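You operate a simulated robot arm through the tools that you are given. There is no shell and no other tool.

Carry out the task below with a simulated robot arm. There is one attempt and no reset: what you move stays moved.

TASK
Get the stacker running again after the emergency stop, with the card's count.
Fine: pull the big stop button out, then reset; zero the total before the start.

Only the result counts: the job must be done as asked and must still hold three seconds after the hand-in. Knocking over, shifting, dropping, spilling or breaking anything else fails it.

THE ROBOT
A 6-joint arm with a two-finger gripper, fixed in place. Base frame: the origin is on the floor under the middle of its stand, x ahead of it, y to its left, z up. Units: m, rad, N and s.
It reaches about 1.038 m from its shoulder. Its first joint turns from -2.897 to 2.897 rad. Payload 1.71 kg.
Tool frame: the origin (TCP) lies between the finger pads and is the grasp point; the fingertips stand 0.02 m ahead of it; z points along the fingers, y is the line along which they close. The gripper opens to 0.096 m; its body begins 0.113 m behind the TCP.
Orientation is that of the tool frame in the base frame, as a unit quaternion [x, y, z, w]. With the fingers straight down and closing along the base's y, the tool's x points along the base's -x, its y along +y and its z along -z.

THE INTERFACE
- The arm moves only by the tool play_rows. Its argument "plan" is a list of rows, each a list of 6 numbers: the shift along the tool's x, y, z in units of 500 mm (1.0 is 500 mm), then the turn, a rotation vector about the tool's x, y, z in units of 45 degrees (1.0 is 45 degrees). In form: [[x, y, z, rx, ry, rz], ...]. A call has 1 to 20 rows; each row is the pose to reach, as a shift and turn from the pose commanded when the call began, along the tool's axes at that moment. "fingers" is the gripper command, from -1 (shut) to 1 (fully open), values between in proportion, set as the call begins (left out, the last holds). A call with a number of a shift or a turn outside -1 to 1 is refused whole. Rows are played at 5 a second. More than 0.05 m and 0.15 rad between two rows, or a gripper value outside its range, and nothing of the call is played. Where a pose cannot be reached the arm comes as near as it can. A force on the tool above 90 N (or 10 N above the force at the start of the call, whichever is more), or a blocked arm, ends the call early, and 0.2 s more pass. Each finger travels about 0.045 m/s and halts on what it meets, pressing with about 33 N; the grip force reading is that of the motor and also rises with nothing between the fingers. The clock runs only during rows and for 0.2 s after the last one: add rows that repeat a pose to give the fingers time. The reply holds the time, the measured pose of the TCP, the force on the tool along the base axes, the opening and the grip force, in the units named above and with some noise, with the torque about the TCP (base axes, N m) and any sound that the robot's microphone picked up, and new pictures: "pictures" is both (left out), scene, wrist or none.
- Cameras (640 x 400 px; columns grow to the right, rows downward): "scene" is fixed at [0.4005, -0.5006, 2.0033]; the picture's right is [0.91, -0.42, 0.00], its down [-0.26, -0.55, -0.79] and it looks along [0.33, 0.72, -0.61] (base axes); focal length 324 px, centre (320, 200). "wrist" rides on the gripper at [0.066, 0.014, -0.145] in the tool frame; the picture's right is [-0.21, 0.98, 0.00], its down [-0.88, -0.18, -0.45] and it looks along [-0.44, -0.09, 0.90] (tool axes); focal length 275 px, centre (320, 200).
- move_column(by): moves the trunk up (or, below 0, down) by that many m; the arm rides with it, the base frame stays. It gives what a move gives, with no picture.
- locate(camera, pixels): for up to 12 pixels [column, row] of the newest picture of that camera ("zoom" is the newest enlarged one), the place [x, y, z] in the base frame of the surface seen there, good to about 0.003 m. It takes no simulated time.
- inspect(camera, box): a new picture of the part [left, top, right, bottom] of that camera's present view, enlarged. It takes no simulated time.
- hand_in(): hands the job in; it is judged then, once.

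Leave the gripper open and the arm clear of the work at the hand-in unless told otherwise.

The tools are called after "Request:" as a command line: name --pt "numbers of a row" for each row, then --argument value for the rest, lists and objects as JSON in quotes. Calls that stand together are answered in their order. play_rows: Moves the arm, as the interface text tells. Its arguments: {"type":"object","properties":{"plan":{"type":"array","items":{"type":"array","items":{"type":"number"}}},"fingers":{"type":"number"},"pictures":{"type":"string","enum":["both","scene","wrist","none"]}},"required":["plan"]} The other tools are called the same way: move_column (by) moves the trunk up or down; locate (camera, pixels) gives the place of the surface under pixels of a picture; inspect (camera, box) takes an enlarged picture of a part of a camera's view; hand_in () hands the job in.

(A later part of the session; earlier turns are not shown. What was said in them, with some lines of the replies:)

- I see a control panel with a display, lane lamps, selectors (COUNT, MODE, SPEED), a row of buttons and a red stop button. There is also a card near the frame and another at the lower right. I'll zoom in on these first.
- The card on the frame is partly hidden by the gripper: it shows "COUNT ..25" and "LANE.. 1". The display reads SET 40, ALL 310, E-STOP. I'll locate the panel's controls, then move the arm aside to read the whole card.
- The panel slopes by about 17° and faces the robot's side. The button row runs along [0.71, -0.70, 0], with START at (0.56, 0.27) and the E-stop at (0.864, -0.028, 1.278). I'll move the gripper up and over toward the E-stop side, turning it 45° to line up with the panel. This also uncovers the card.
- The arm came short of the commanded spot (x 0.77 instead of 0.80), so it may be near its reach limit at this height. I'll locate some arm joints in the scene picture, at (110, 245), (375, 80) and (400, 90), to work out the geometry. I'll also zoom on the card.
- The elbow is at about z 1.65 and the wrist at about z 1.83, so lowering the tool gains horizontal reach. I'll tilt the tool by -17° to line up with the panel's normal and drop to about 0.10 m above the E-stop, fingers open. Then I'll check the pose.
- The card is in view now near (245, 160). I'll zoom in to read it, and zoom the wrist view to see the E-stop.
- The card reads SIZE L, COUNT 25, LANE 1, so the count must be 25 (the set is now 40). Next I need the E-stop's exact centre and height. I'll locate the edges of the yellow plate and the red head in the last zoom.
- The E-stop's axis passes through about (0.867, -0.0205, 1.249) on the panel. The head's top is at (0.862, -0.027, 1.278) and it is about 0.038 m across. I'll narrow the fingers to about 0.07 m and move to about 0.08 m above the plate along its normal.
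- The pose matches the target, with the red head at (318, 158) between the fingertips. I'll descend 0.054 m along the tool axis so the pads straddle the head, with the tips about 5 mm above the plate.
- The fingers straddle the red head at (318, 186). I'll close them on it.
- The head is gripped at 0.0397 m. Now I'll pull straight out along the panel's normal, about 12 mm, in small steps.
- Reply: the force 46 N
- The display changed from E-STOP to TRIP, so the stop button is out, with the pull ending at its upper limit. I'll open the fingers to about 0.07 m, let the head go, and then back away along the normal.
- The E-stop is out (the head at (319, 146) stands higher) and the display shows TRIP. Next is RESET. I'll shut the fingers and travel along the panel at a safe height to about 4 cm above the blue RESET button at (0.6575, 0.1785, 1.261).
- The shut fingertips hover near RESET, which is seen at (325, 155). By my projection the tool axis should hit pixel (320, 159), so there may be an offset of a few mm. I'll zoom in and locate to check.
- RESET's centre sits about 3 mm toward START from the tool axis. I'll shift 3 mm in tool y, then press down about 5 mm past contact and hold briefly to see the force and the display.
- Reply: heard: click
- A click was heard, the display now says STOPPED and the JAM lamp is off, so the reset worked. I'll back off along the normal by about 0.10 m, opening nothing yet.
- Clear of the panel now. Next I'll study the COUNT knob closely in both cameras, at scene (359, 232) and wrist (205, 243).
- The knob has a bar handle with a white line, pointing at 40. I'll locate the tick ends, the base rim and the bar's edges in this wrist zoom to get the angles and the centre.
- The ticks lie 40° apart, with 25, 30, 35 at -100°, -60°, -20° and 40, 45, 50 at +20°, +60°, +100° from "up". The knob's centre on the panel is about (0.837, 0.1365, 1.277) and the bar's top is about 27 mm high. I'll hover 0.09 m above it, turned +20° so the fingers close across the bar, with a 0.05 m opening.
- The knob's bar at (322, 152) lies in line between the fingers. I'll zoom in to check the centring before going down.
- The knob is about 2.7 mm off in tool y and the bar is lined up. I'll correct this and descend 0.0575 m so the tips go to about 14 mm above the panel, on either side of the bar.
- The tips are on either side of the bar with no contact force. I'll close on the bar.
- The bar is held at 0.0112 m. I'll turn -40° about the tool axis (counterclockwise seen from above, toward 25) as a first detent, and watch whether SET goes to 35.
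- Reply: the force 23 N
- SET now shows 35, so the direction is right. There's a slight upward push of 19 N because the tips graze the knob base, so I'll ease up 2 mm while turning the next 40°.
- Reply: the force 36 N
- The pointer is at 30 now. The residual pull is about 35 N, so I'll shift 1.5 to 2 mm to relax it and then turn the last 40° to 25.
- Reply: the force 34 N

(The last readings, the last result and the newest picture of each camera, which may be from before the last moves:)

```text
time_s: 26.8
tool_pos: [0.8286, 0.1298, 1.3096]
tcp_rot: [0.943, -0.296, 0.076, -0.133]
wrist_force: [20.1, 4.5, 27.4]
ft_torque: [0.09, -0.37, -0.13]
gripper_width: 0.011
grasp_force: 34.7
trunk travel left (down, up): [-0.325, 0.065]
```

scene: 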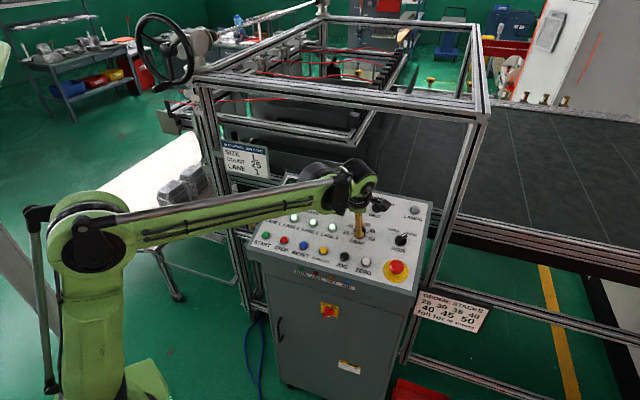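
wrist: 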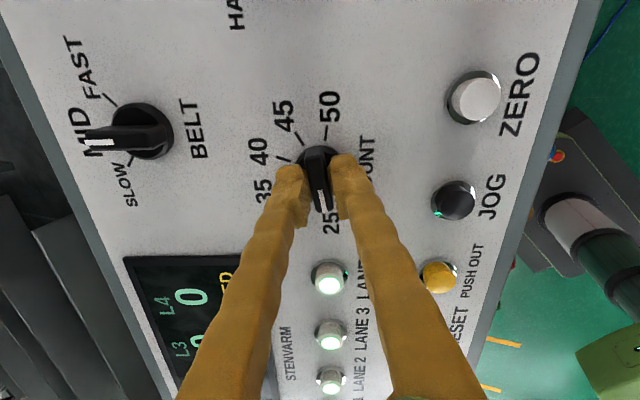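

The pointer is at 25. I'll open the fingers to 0.05 m, then back straight off along the normal.

Request:
play_rows --pt "0 0 -0.002 0 0 0" --pt "0 0 -0.003 0 0 0" --pt "0 0 -0.003 0 0 0" --pt "0 0 -0.02 0 0 0" --pt "0 0 -0.05 0 0 0" --pt "0 0 -0.09 0 0 0" --pt "0 0 -0.14 0 0 0" --pt "0 0 -0.14 0 0 0" --fingers 0.04

```text
time_s: 28.6
tool_pos: [0.813, 0.1142, 1.3747]
tcp_rot: [0.943, -0.296, 0.076, -0.133]
wrist_force: [-1.2, -0.4, 1.2]
ft_torque: [0.05, -0.03, -0.03]
gripper_width: 0.0497
grasp_force: 0.1
trunk travel left (down, up): [-0.325, 0.065]
```

scene: 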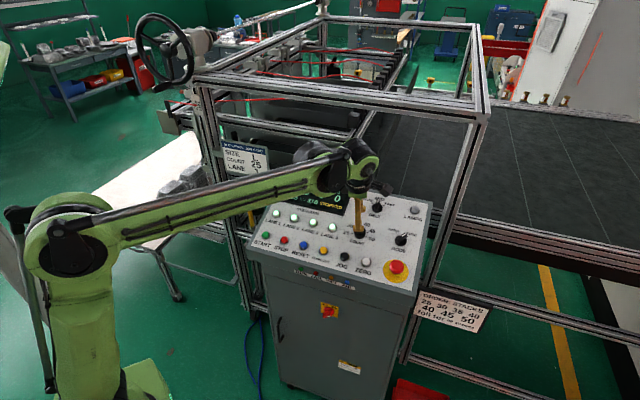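
wrist: 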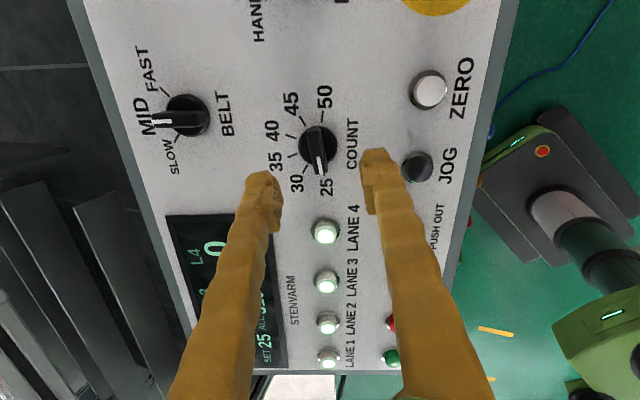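

The display shows SET 25, so the count is set. Next is ZERO. I'll zoom in and locate the ZERO button, seen at (429, 89) in the wrist view and (366, 262) in the scene.

Request:
inspect --camera "wrist" --box '[370, 45, 490, 120]'

Request:
locate --camera "wrist" --pixels '[[430, 91], [422, 90], [438, 90], [430, 83], [430, 99], [418, 167]]'

Request:
inspect --camera "scene" --box '[240, 165, 440, 300]'

```text
5.33 times, centred on (430, 82) of wrist
```

zoom: 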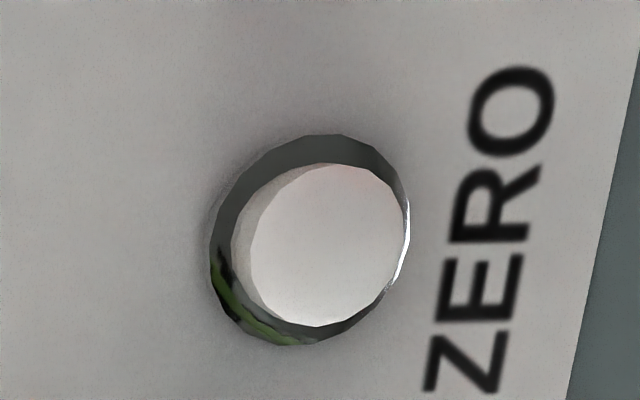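

```text
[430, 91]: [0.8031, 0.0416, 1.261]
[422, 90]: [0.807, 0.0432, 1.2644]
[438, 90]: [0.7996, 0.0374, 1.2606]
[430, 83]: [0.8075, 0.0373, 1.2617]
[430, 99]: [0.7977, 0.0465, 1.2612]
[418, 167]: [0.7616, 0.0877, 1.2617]
```

```text
2.96 times, centred on (340, 232) of scene
```

zoom: 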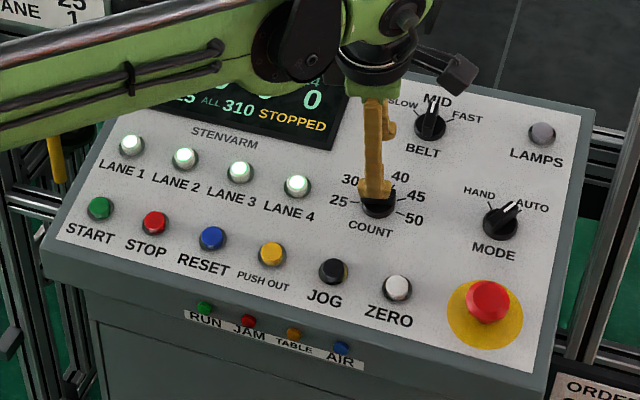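

ZERO's top centre is at about (0.803, 0.039, 1.261). I'll shut the fingers and move to hover 4 cm above it.

Request:
play_rows --pt "0.0146 0.0492 0 0 0 0" --pt "0.0292 0.0984 0 0 0 0" --pt "0.0438 0.1476 0 0 0 0" --pt "0.0584 0.1968 0 0 0 0" --pt "0.0584 0.1968 0.03 0 0 0" --pt "0.0584 0.1968 0.0612 0 0 0" --pt "0.0584 0.1968 0.0612 0 0 0" --fingers -1

```text
time_s: 30.2
tool_pos: [0.7903, 0.0263, 1.3178]
tcp_rot: [0.943, -0.296, 0.075, -0.133]
wrist_force: [-0.5, 0.1, -0.2]
ft_torque: [-0.04, -0.02, -0.01]
gripper_width: 0.0
grasp_force: 29.5
trunk travel left (down, up): [-0.325, 0.065]
```

scene: 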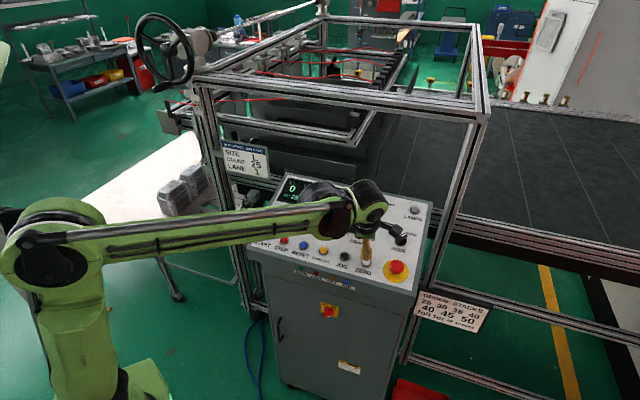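
wrist: 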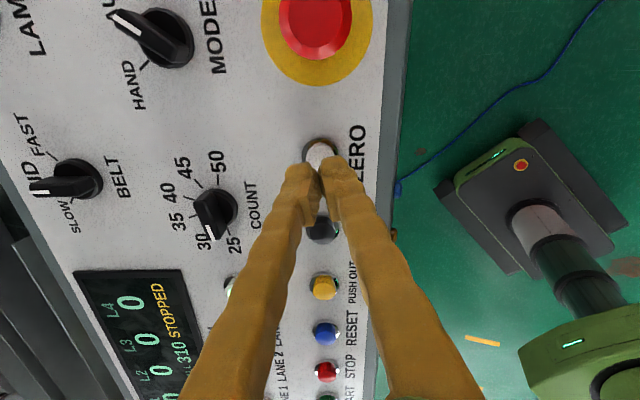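

ZERO at (320, 154) is lined up under the tips. I'll press 5 mm past contact, as I did for RESET.

Request:
play_rows --pt "0 0 0.02 0 0 0" --pt "0 0 0.05 0 0 0" --pt "0 0 0.07 0 0 0" --pt "0 0 0.08 0 0 0" --pt "0 0 0.086 0 0 0" --pt "0 0 0.09 0 0 0"

```text
time_s: 31.6
tool_pos: [0.8015, 0.0358, 1.2765]
tcp_rot: [0.943, -0.296, 0.076, -0.134]
wrist_force: [0.0, -2.8, 3.5]
ft_torque: [0.0, 0.0, 0.04]
gripper_width: 0.0061
grasp_force: 29.1
trunk travel left (down, up): [-0.325, 0.065]
heard: click
```

scene: 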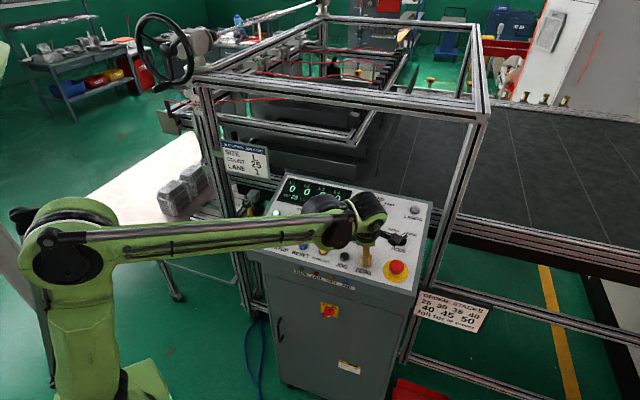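
wrist: 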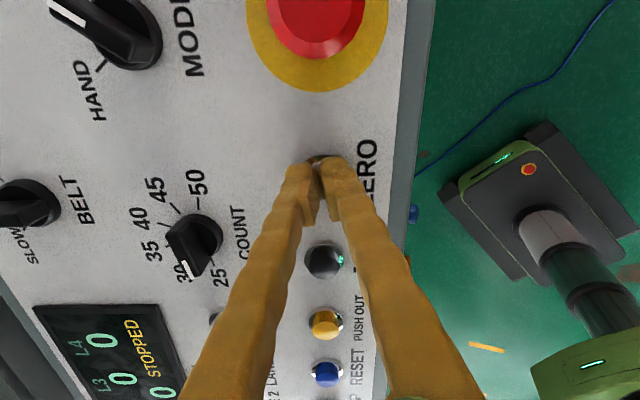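

A click was heard. I'll back off along the normal and read the display.

Request:
play_rows --pt "0 0 -0.02 0 0 0" --pt "0 0 -0.06 0 0 0" --pt "0 0 -0.12 0 0 0" --pt "0 0 -0.2 0 0 0" --pt "0 0 -0.2 0 0 0"

Request:
inspect --camera "scene" --box '[240, 165, 440, 300]'

Request:
inspect --camera "wrist" --box '[60, 120, 320, 400]'

```text
time_s: 32.8
tool_pos: [0.778, 0.0166, 1.3719]
tcp_rot: [0.943, -0.296, 0.075, -0.134]
wrist_force: [1.0, 0.8, -0.1]
ft_torque: [-0.04, -0.07, 0.0]
gripper_width: 0.0002
grasp_force: 29.5
trunk travel left (down, up): [-0.325, 0.065]
```

scene: 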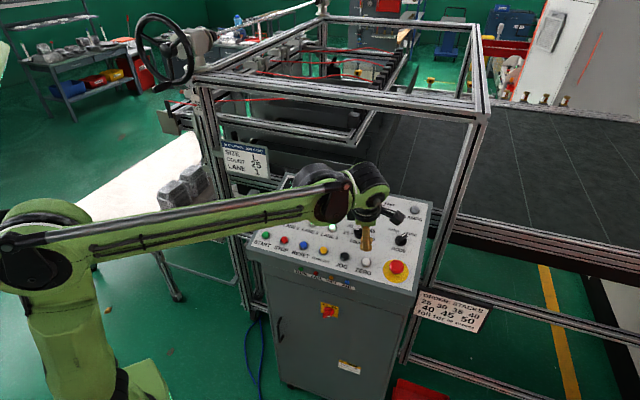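
wrist: 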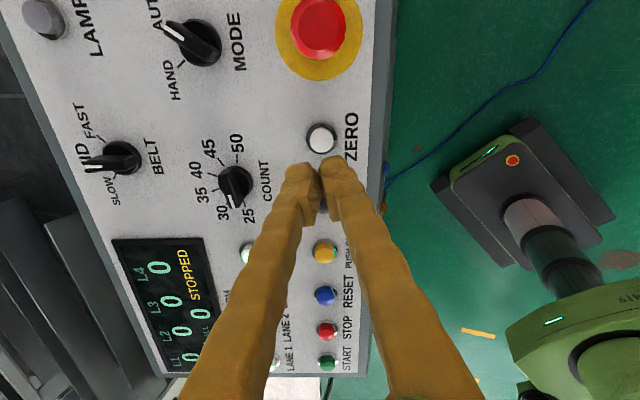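

```text
2.96 times, centred on (340, 232) of scene
```

zoom: 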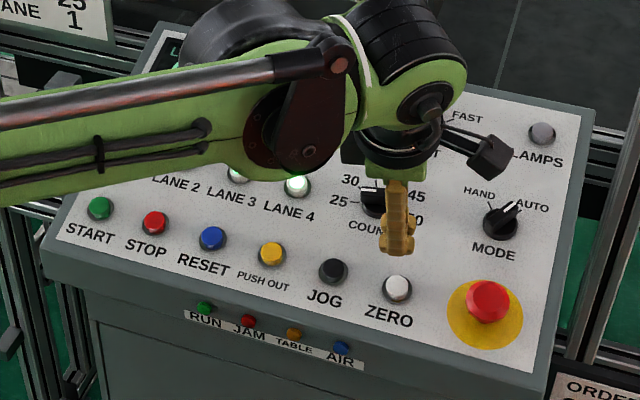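

```text
1.43 times, centred on (190, 260) of wrist
```

zoom: 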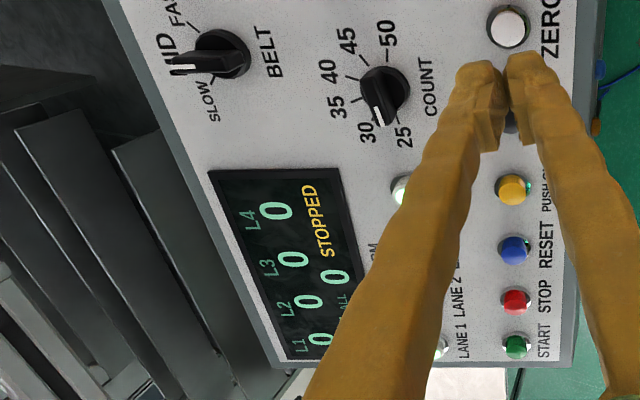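

ALL now reads 0, the lane counts are 0 and the state is STOPPED. Last is START at about (0.5625, 0.2763, 1.261). Before going there I'll check how close the frame posts and card are to that spot.

Request:
locate --camera "scene" --pixels '[[212, 130], [225, 190], [240, 240], [250, 280], [250, 160], [222, 145], [268, 172], [265, 236], [200, 90], [245, 205]]'

```text
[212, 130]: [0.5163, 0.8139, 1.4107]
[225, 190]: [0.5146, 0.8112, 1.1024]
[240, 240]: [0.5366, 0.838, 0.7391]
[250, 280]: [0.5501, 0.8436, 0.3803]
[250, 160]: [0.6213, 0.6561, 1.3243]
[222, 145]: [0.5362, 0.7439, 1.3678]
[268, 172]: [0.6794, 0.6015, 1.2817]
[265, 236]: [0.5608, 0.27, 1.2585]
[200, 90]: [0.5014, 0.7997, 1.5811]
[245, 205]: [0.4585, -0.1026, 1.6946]
```

The frame and card are more than 0.3 m beyond START, so the way is clear. I'll move along the button row at a safe height and hover 4 cm above START.

Request:
play_rows --pt "-0.083 -0.0142 0 0 0 0" --pt "-0.166 -0.0285 0 0 0 0" --pt "-0.249 -0.0427 0 0 0 0" --pt "-0.332 -0.0569 0 0 0 0" --pt "-0.415 -0.0711 0 0 0 0" --pt "-0.498 -0.0854 0 0 0 0" --pt "-0.581 -0.0996 0 0 0 0" --pt "-0.6634 -0.1138 0 0 0 0" --pt "-0.6634 -0.1138 0.05 0 0 0" --pt "-0.6634 -0.1138 0.1022 0 0 0" --pt "-0.6634 -0.1138 0.1022 0 0 0" --fingers -1

Request:
inspect --camera "scene" --box '[240, 165, 440, 300]'

Request:
inspect --camera "wrist" --box '[260, 100, 400, 200]'

```text
time_s: 35.2
tool_pos: [0.5504, 0.2621, 1.3186]
tcp_rot: [0.943, -0.295, 0.075, -0.134]
wrist_force: [0.0, 0.1, -0.1]
ft_torque: [-0.03, -0.02, -0.01]
gripper_width: 0.0
grasp_force: 29.9
trunk travel left (down, up): [-0.325, 0.065]
```

scene: 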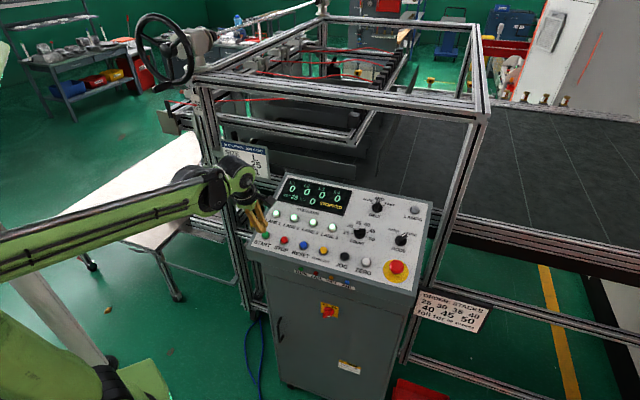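
wrist: 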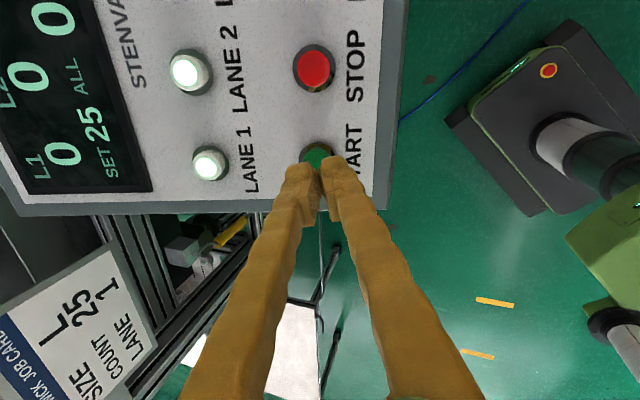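

```text
2.96 times, centred on (340, 232) of scene
```

zoom: 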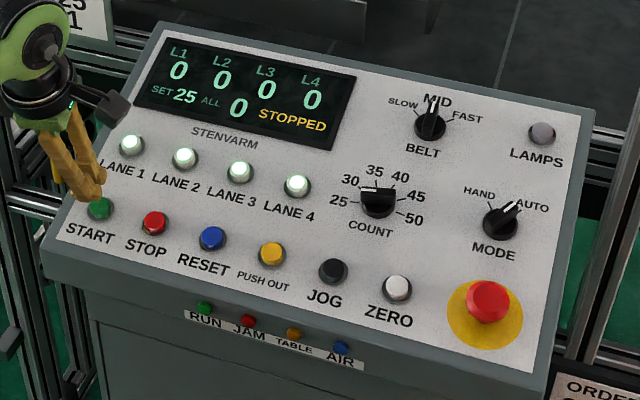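

```text
4.00 times, centred on (330, 150) of wrist
```

zoom: 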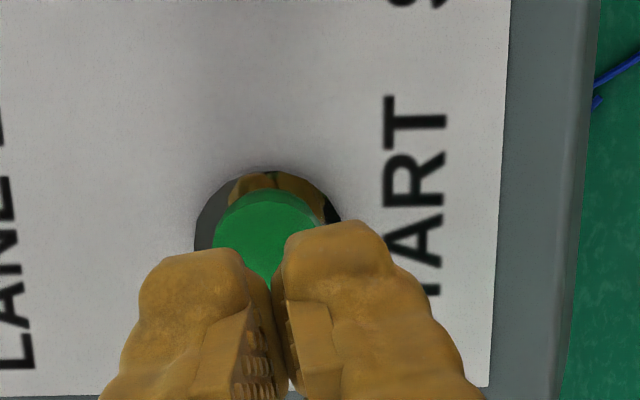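

The display reads SET 25, ALL 0, STOPPED, and all is ready. The green button is about 2 mm off in tool y, so I'll correct that and press START.

Request:
play_rows --pt "0 -0.004 0.02 0 0 0" --pt "0 -0.004 0.05 0 0 0" --pt "0 -0.004 0.07 0 0 0" --pt "0 -0.004 0.08 0 0 0" --pt "0 -0.004 0.086 0 0 0" --pt "0 -0.004 0.09 0 0 0"

```text
time_s: 36.6
tool_pos: [0.5618, 0.2729, 1.2766]
tcp_rot: [0.943, -0.296, 0.075, -0.134]
wrist_force: [-0.6, 0.9, 2.5]
ft_torque: [0.01, 0.05, -0.01]
gripper_width: 0.0001
grasp_force: 29.4
trunk travel left (down, up): [-0.325, 0.065]
heard: click
```

scene: 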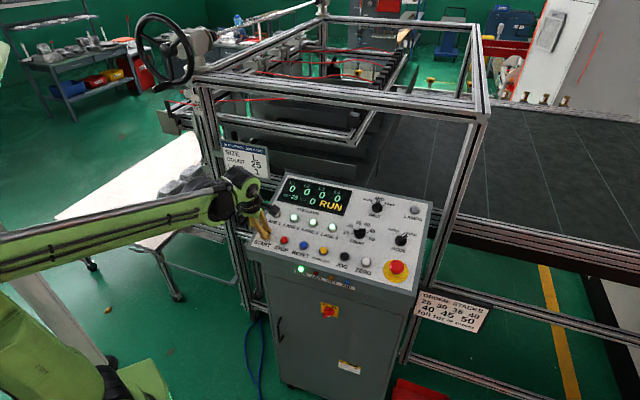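
wrist: 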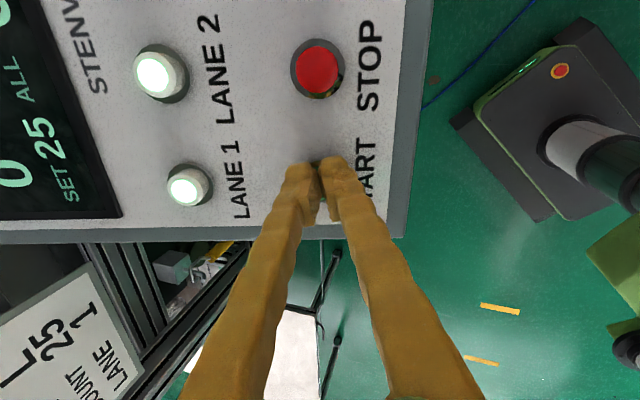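

The display shows RUN and the green RUN lamp is lit. I'll back straight off, rise well clear, and then open the gripper.

Request:
play_rows --pt "0 0 -0.02 0 0 0" --pt "0 0 -0.06 0 0 0" --pt "0 0 -0.12 0 0 0" --pt "0 0 -0.2 0 0 0" --pt "0 0 -0.28 0 0 0" --pt "0 0 -0.36 0 0 0" --pt "0 0 -0.36 0 0 0"

Request:
play_rows --pt "0 0 0 0 0 0" --pt "0 0 0 0 0 0" --pt "0 0 0 0 0 0" --pt "0 0 0 0 0 0" --pt "0 0 0 0 0 0" --pt "0 0 0 0 0 0" --fingers 1

Request:
inspect --camera "scene" --box '[240, 165, 440, 300]'

```text
time_s: 38.2
tool_pos: [0.5216, 0.2344, 1.4479]
tcp_rot: [0.943, -0.295, 0.076, -0.134]
wrist_force: [-0.7, -0.2, -0.4]
ft_torque: [-0.02, -0.05, 0.01]
gripper_width: 0.0001
grasp_force: 29.9
trunk travel left (down, up): [-0.325, 0.065]
```

scene: 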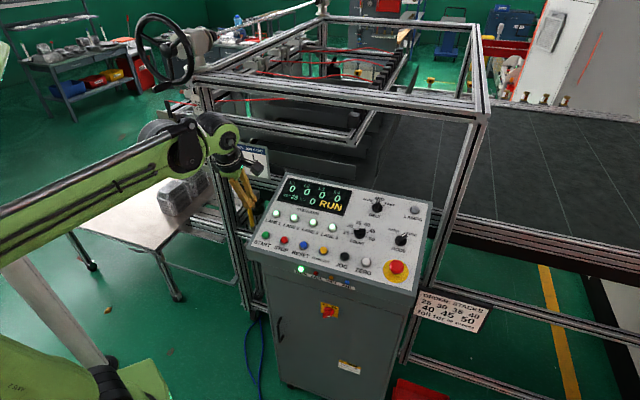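
wrist: 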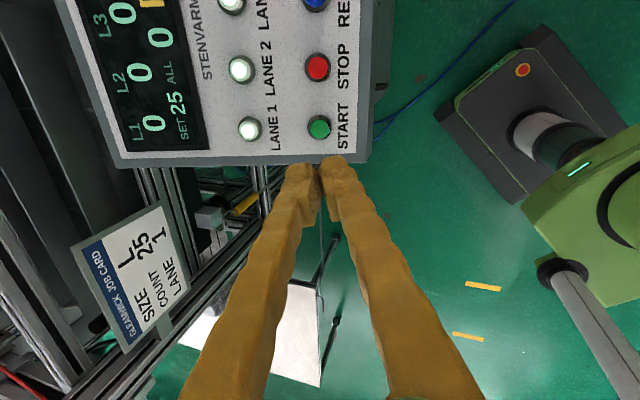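

```text
time_s: 39.6
tool_pos: [0.5233, 0.2351, 1.4473]
tcp_rot: [0.942, -0.297, 0.076, -0.133]
wrist_force: [-0.5, -0.3, -0.6]
ft_torque: [0.0, 0.03, 0.04]
gripper_width: 0.0959
grasp_force: 0.0
trunk travel left (down, up): [-0.325, 0.065]
```

scene: 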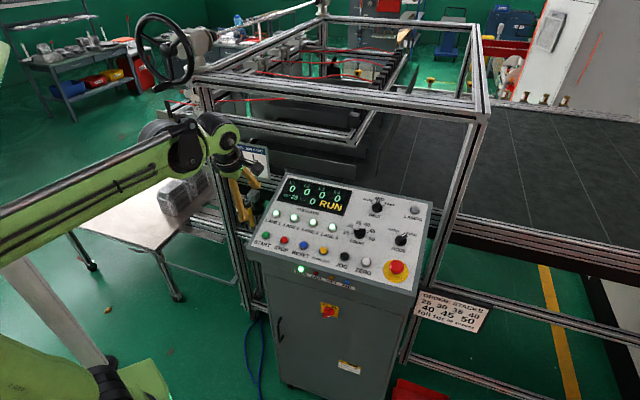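
wrist: 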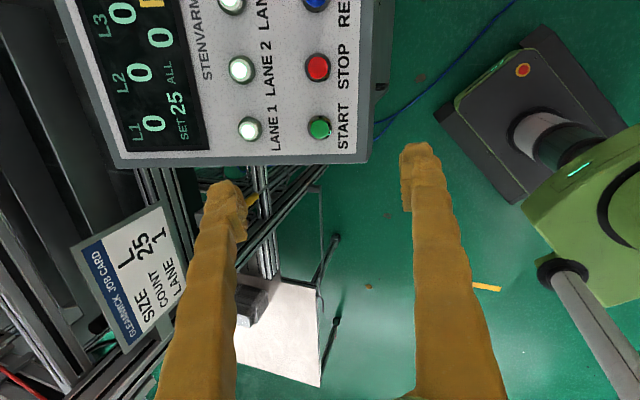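

```text
2.96 times, centred on (340, 232) of scene
```

zoom: 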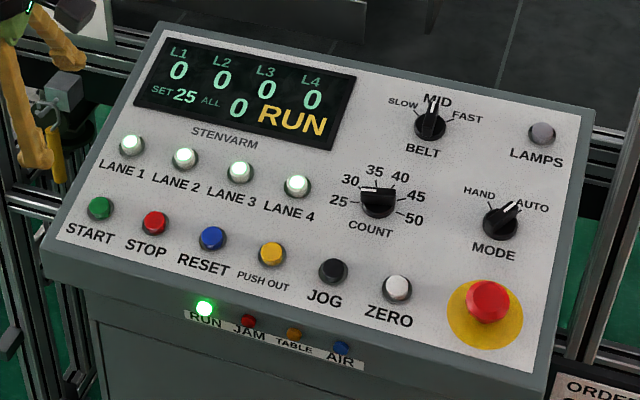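

The display reads RUN, SET 25, ALL 0, with the RUN lamp green, JAM off and the stop button out. I'll draw the arm a little further back from the panel and check that the state holds for a few seconds.

Request:
play_rows --pt "0 0 -0.05 0 0 0" --pt "0 0 -0.1 0 0 0" --pt "0 0 -0.15 0 0 0" --pt "0 0 -0.2 0 0 0" --pt "0 0 -0.2 0 0 0" --pt "0 0 -0.2 0 0 0" --pt "0 0 -0.2 0 0 0" --pt "0 0 -0.2 0 0 0" --pt "0 0 -0.2 0 0 0" --pt "0 0 -0.2 0 0 0" --pt "0 0 -0.2 0 0 0" --pt "0 0 -0.2 0 0 0" --pictures "scene"

Request:
inspect --camera "scene" --box '[240, 165, 440, 300]'

```text
time_s: 42.2
tool_pos: [0.5007, 0.2139, 1.5413]
tcp_rot: [0.943, -0.296, 0.076, -0.135]
wrist_force: [-0.1, 0.8, 0.0]
ft_torque: [0.0, 0.01, 0.0]
gripper_width: 0.0961
grasp_force: 0.0
trunk travel left (down, up): [-0.325, 0.065]
```

scene: 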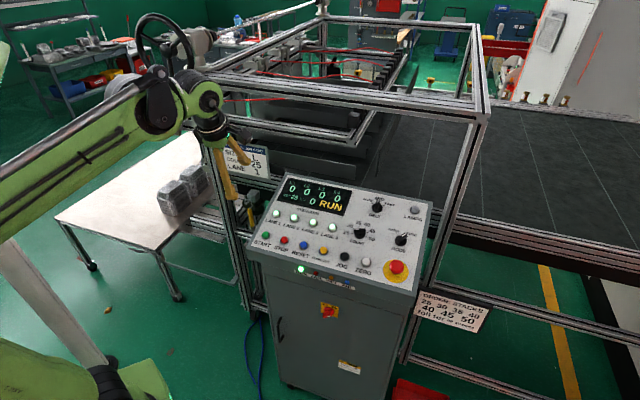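

```text
2.96 times, centred on (340, 232) of scene
```

zoom: 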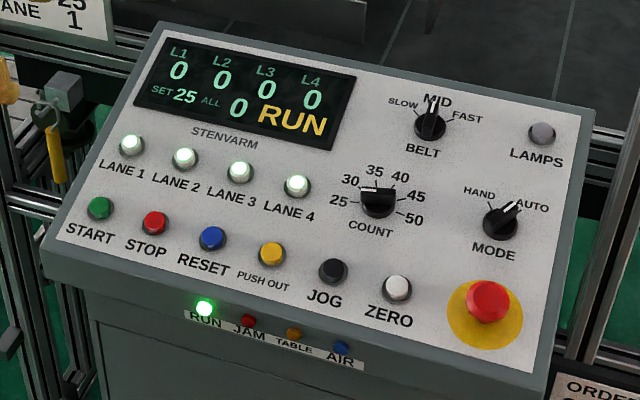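

The state holds: RUN, SET 25, ALL 0, green RUN lamp on. The gripper is open and the arm is clear, so I'm handing in.

Request:
hand_in

```text
The job is handed in.
```

The stacker is running again with the card's count of 25. I handed the job in with the display at RUN, SET 25 and ALL 0.

- **Stop button:** pulled out, and the display went from E-STOP to TRIP.
- **Reset:** pressed RESET, which cleared the trip to STOPPED and put out the JAM lamp.
- **Count:** turned the COUNT knob from 40 to 25, as the job card says.
- **Total:** pressed ZERO, and the ALL total went from 310 to 0 before the start.
- **Start:** pressed START. The RUN lamp came on and still showed about six seconds later, just before I handed in.

The card also says LANE 1. You asked only for its count, so I left all four lanes lit as they were. The gripper is open and the arm is clear of the panel.
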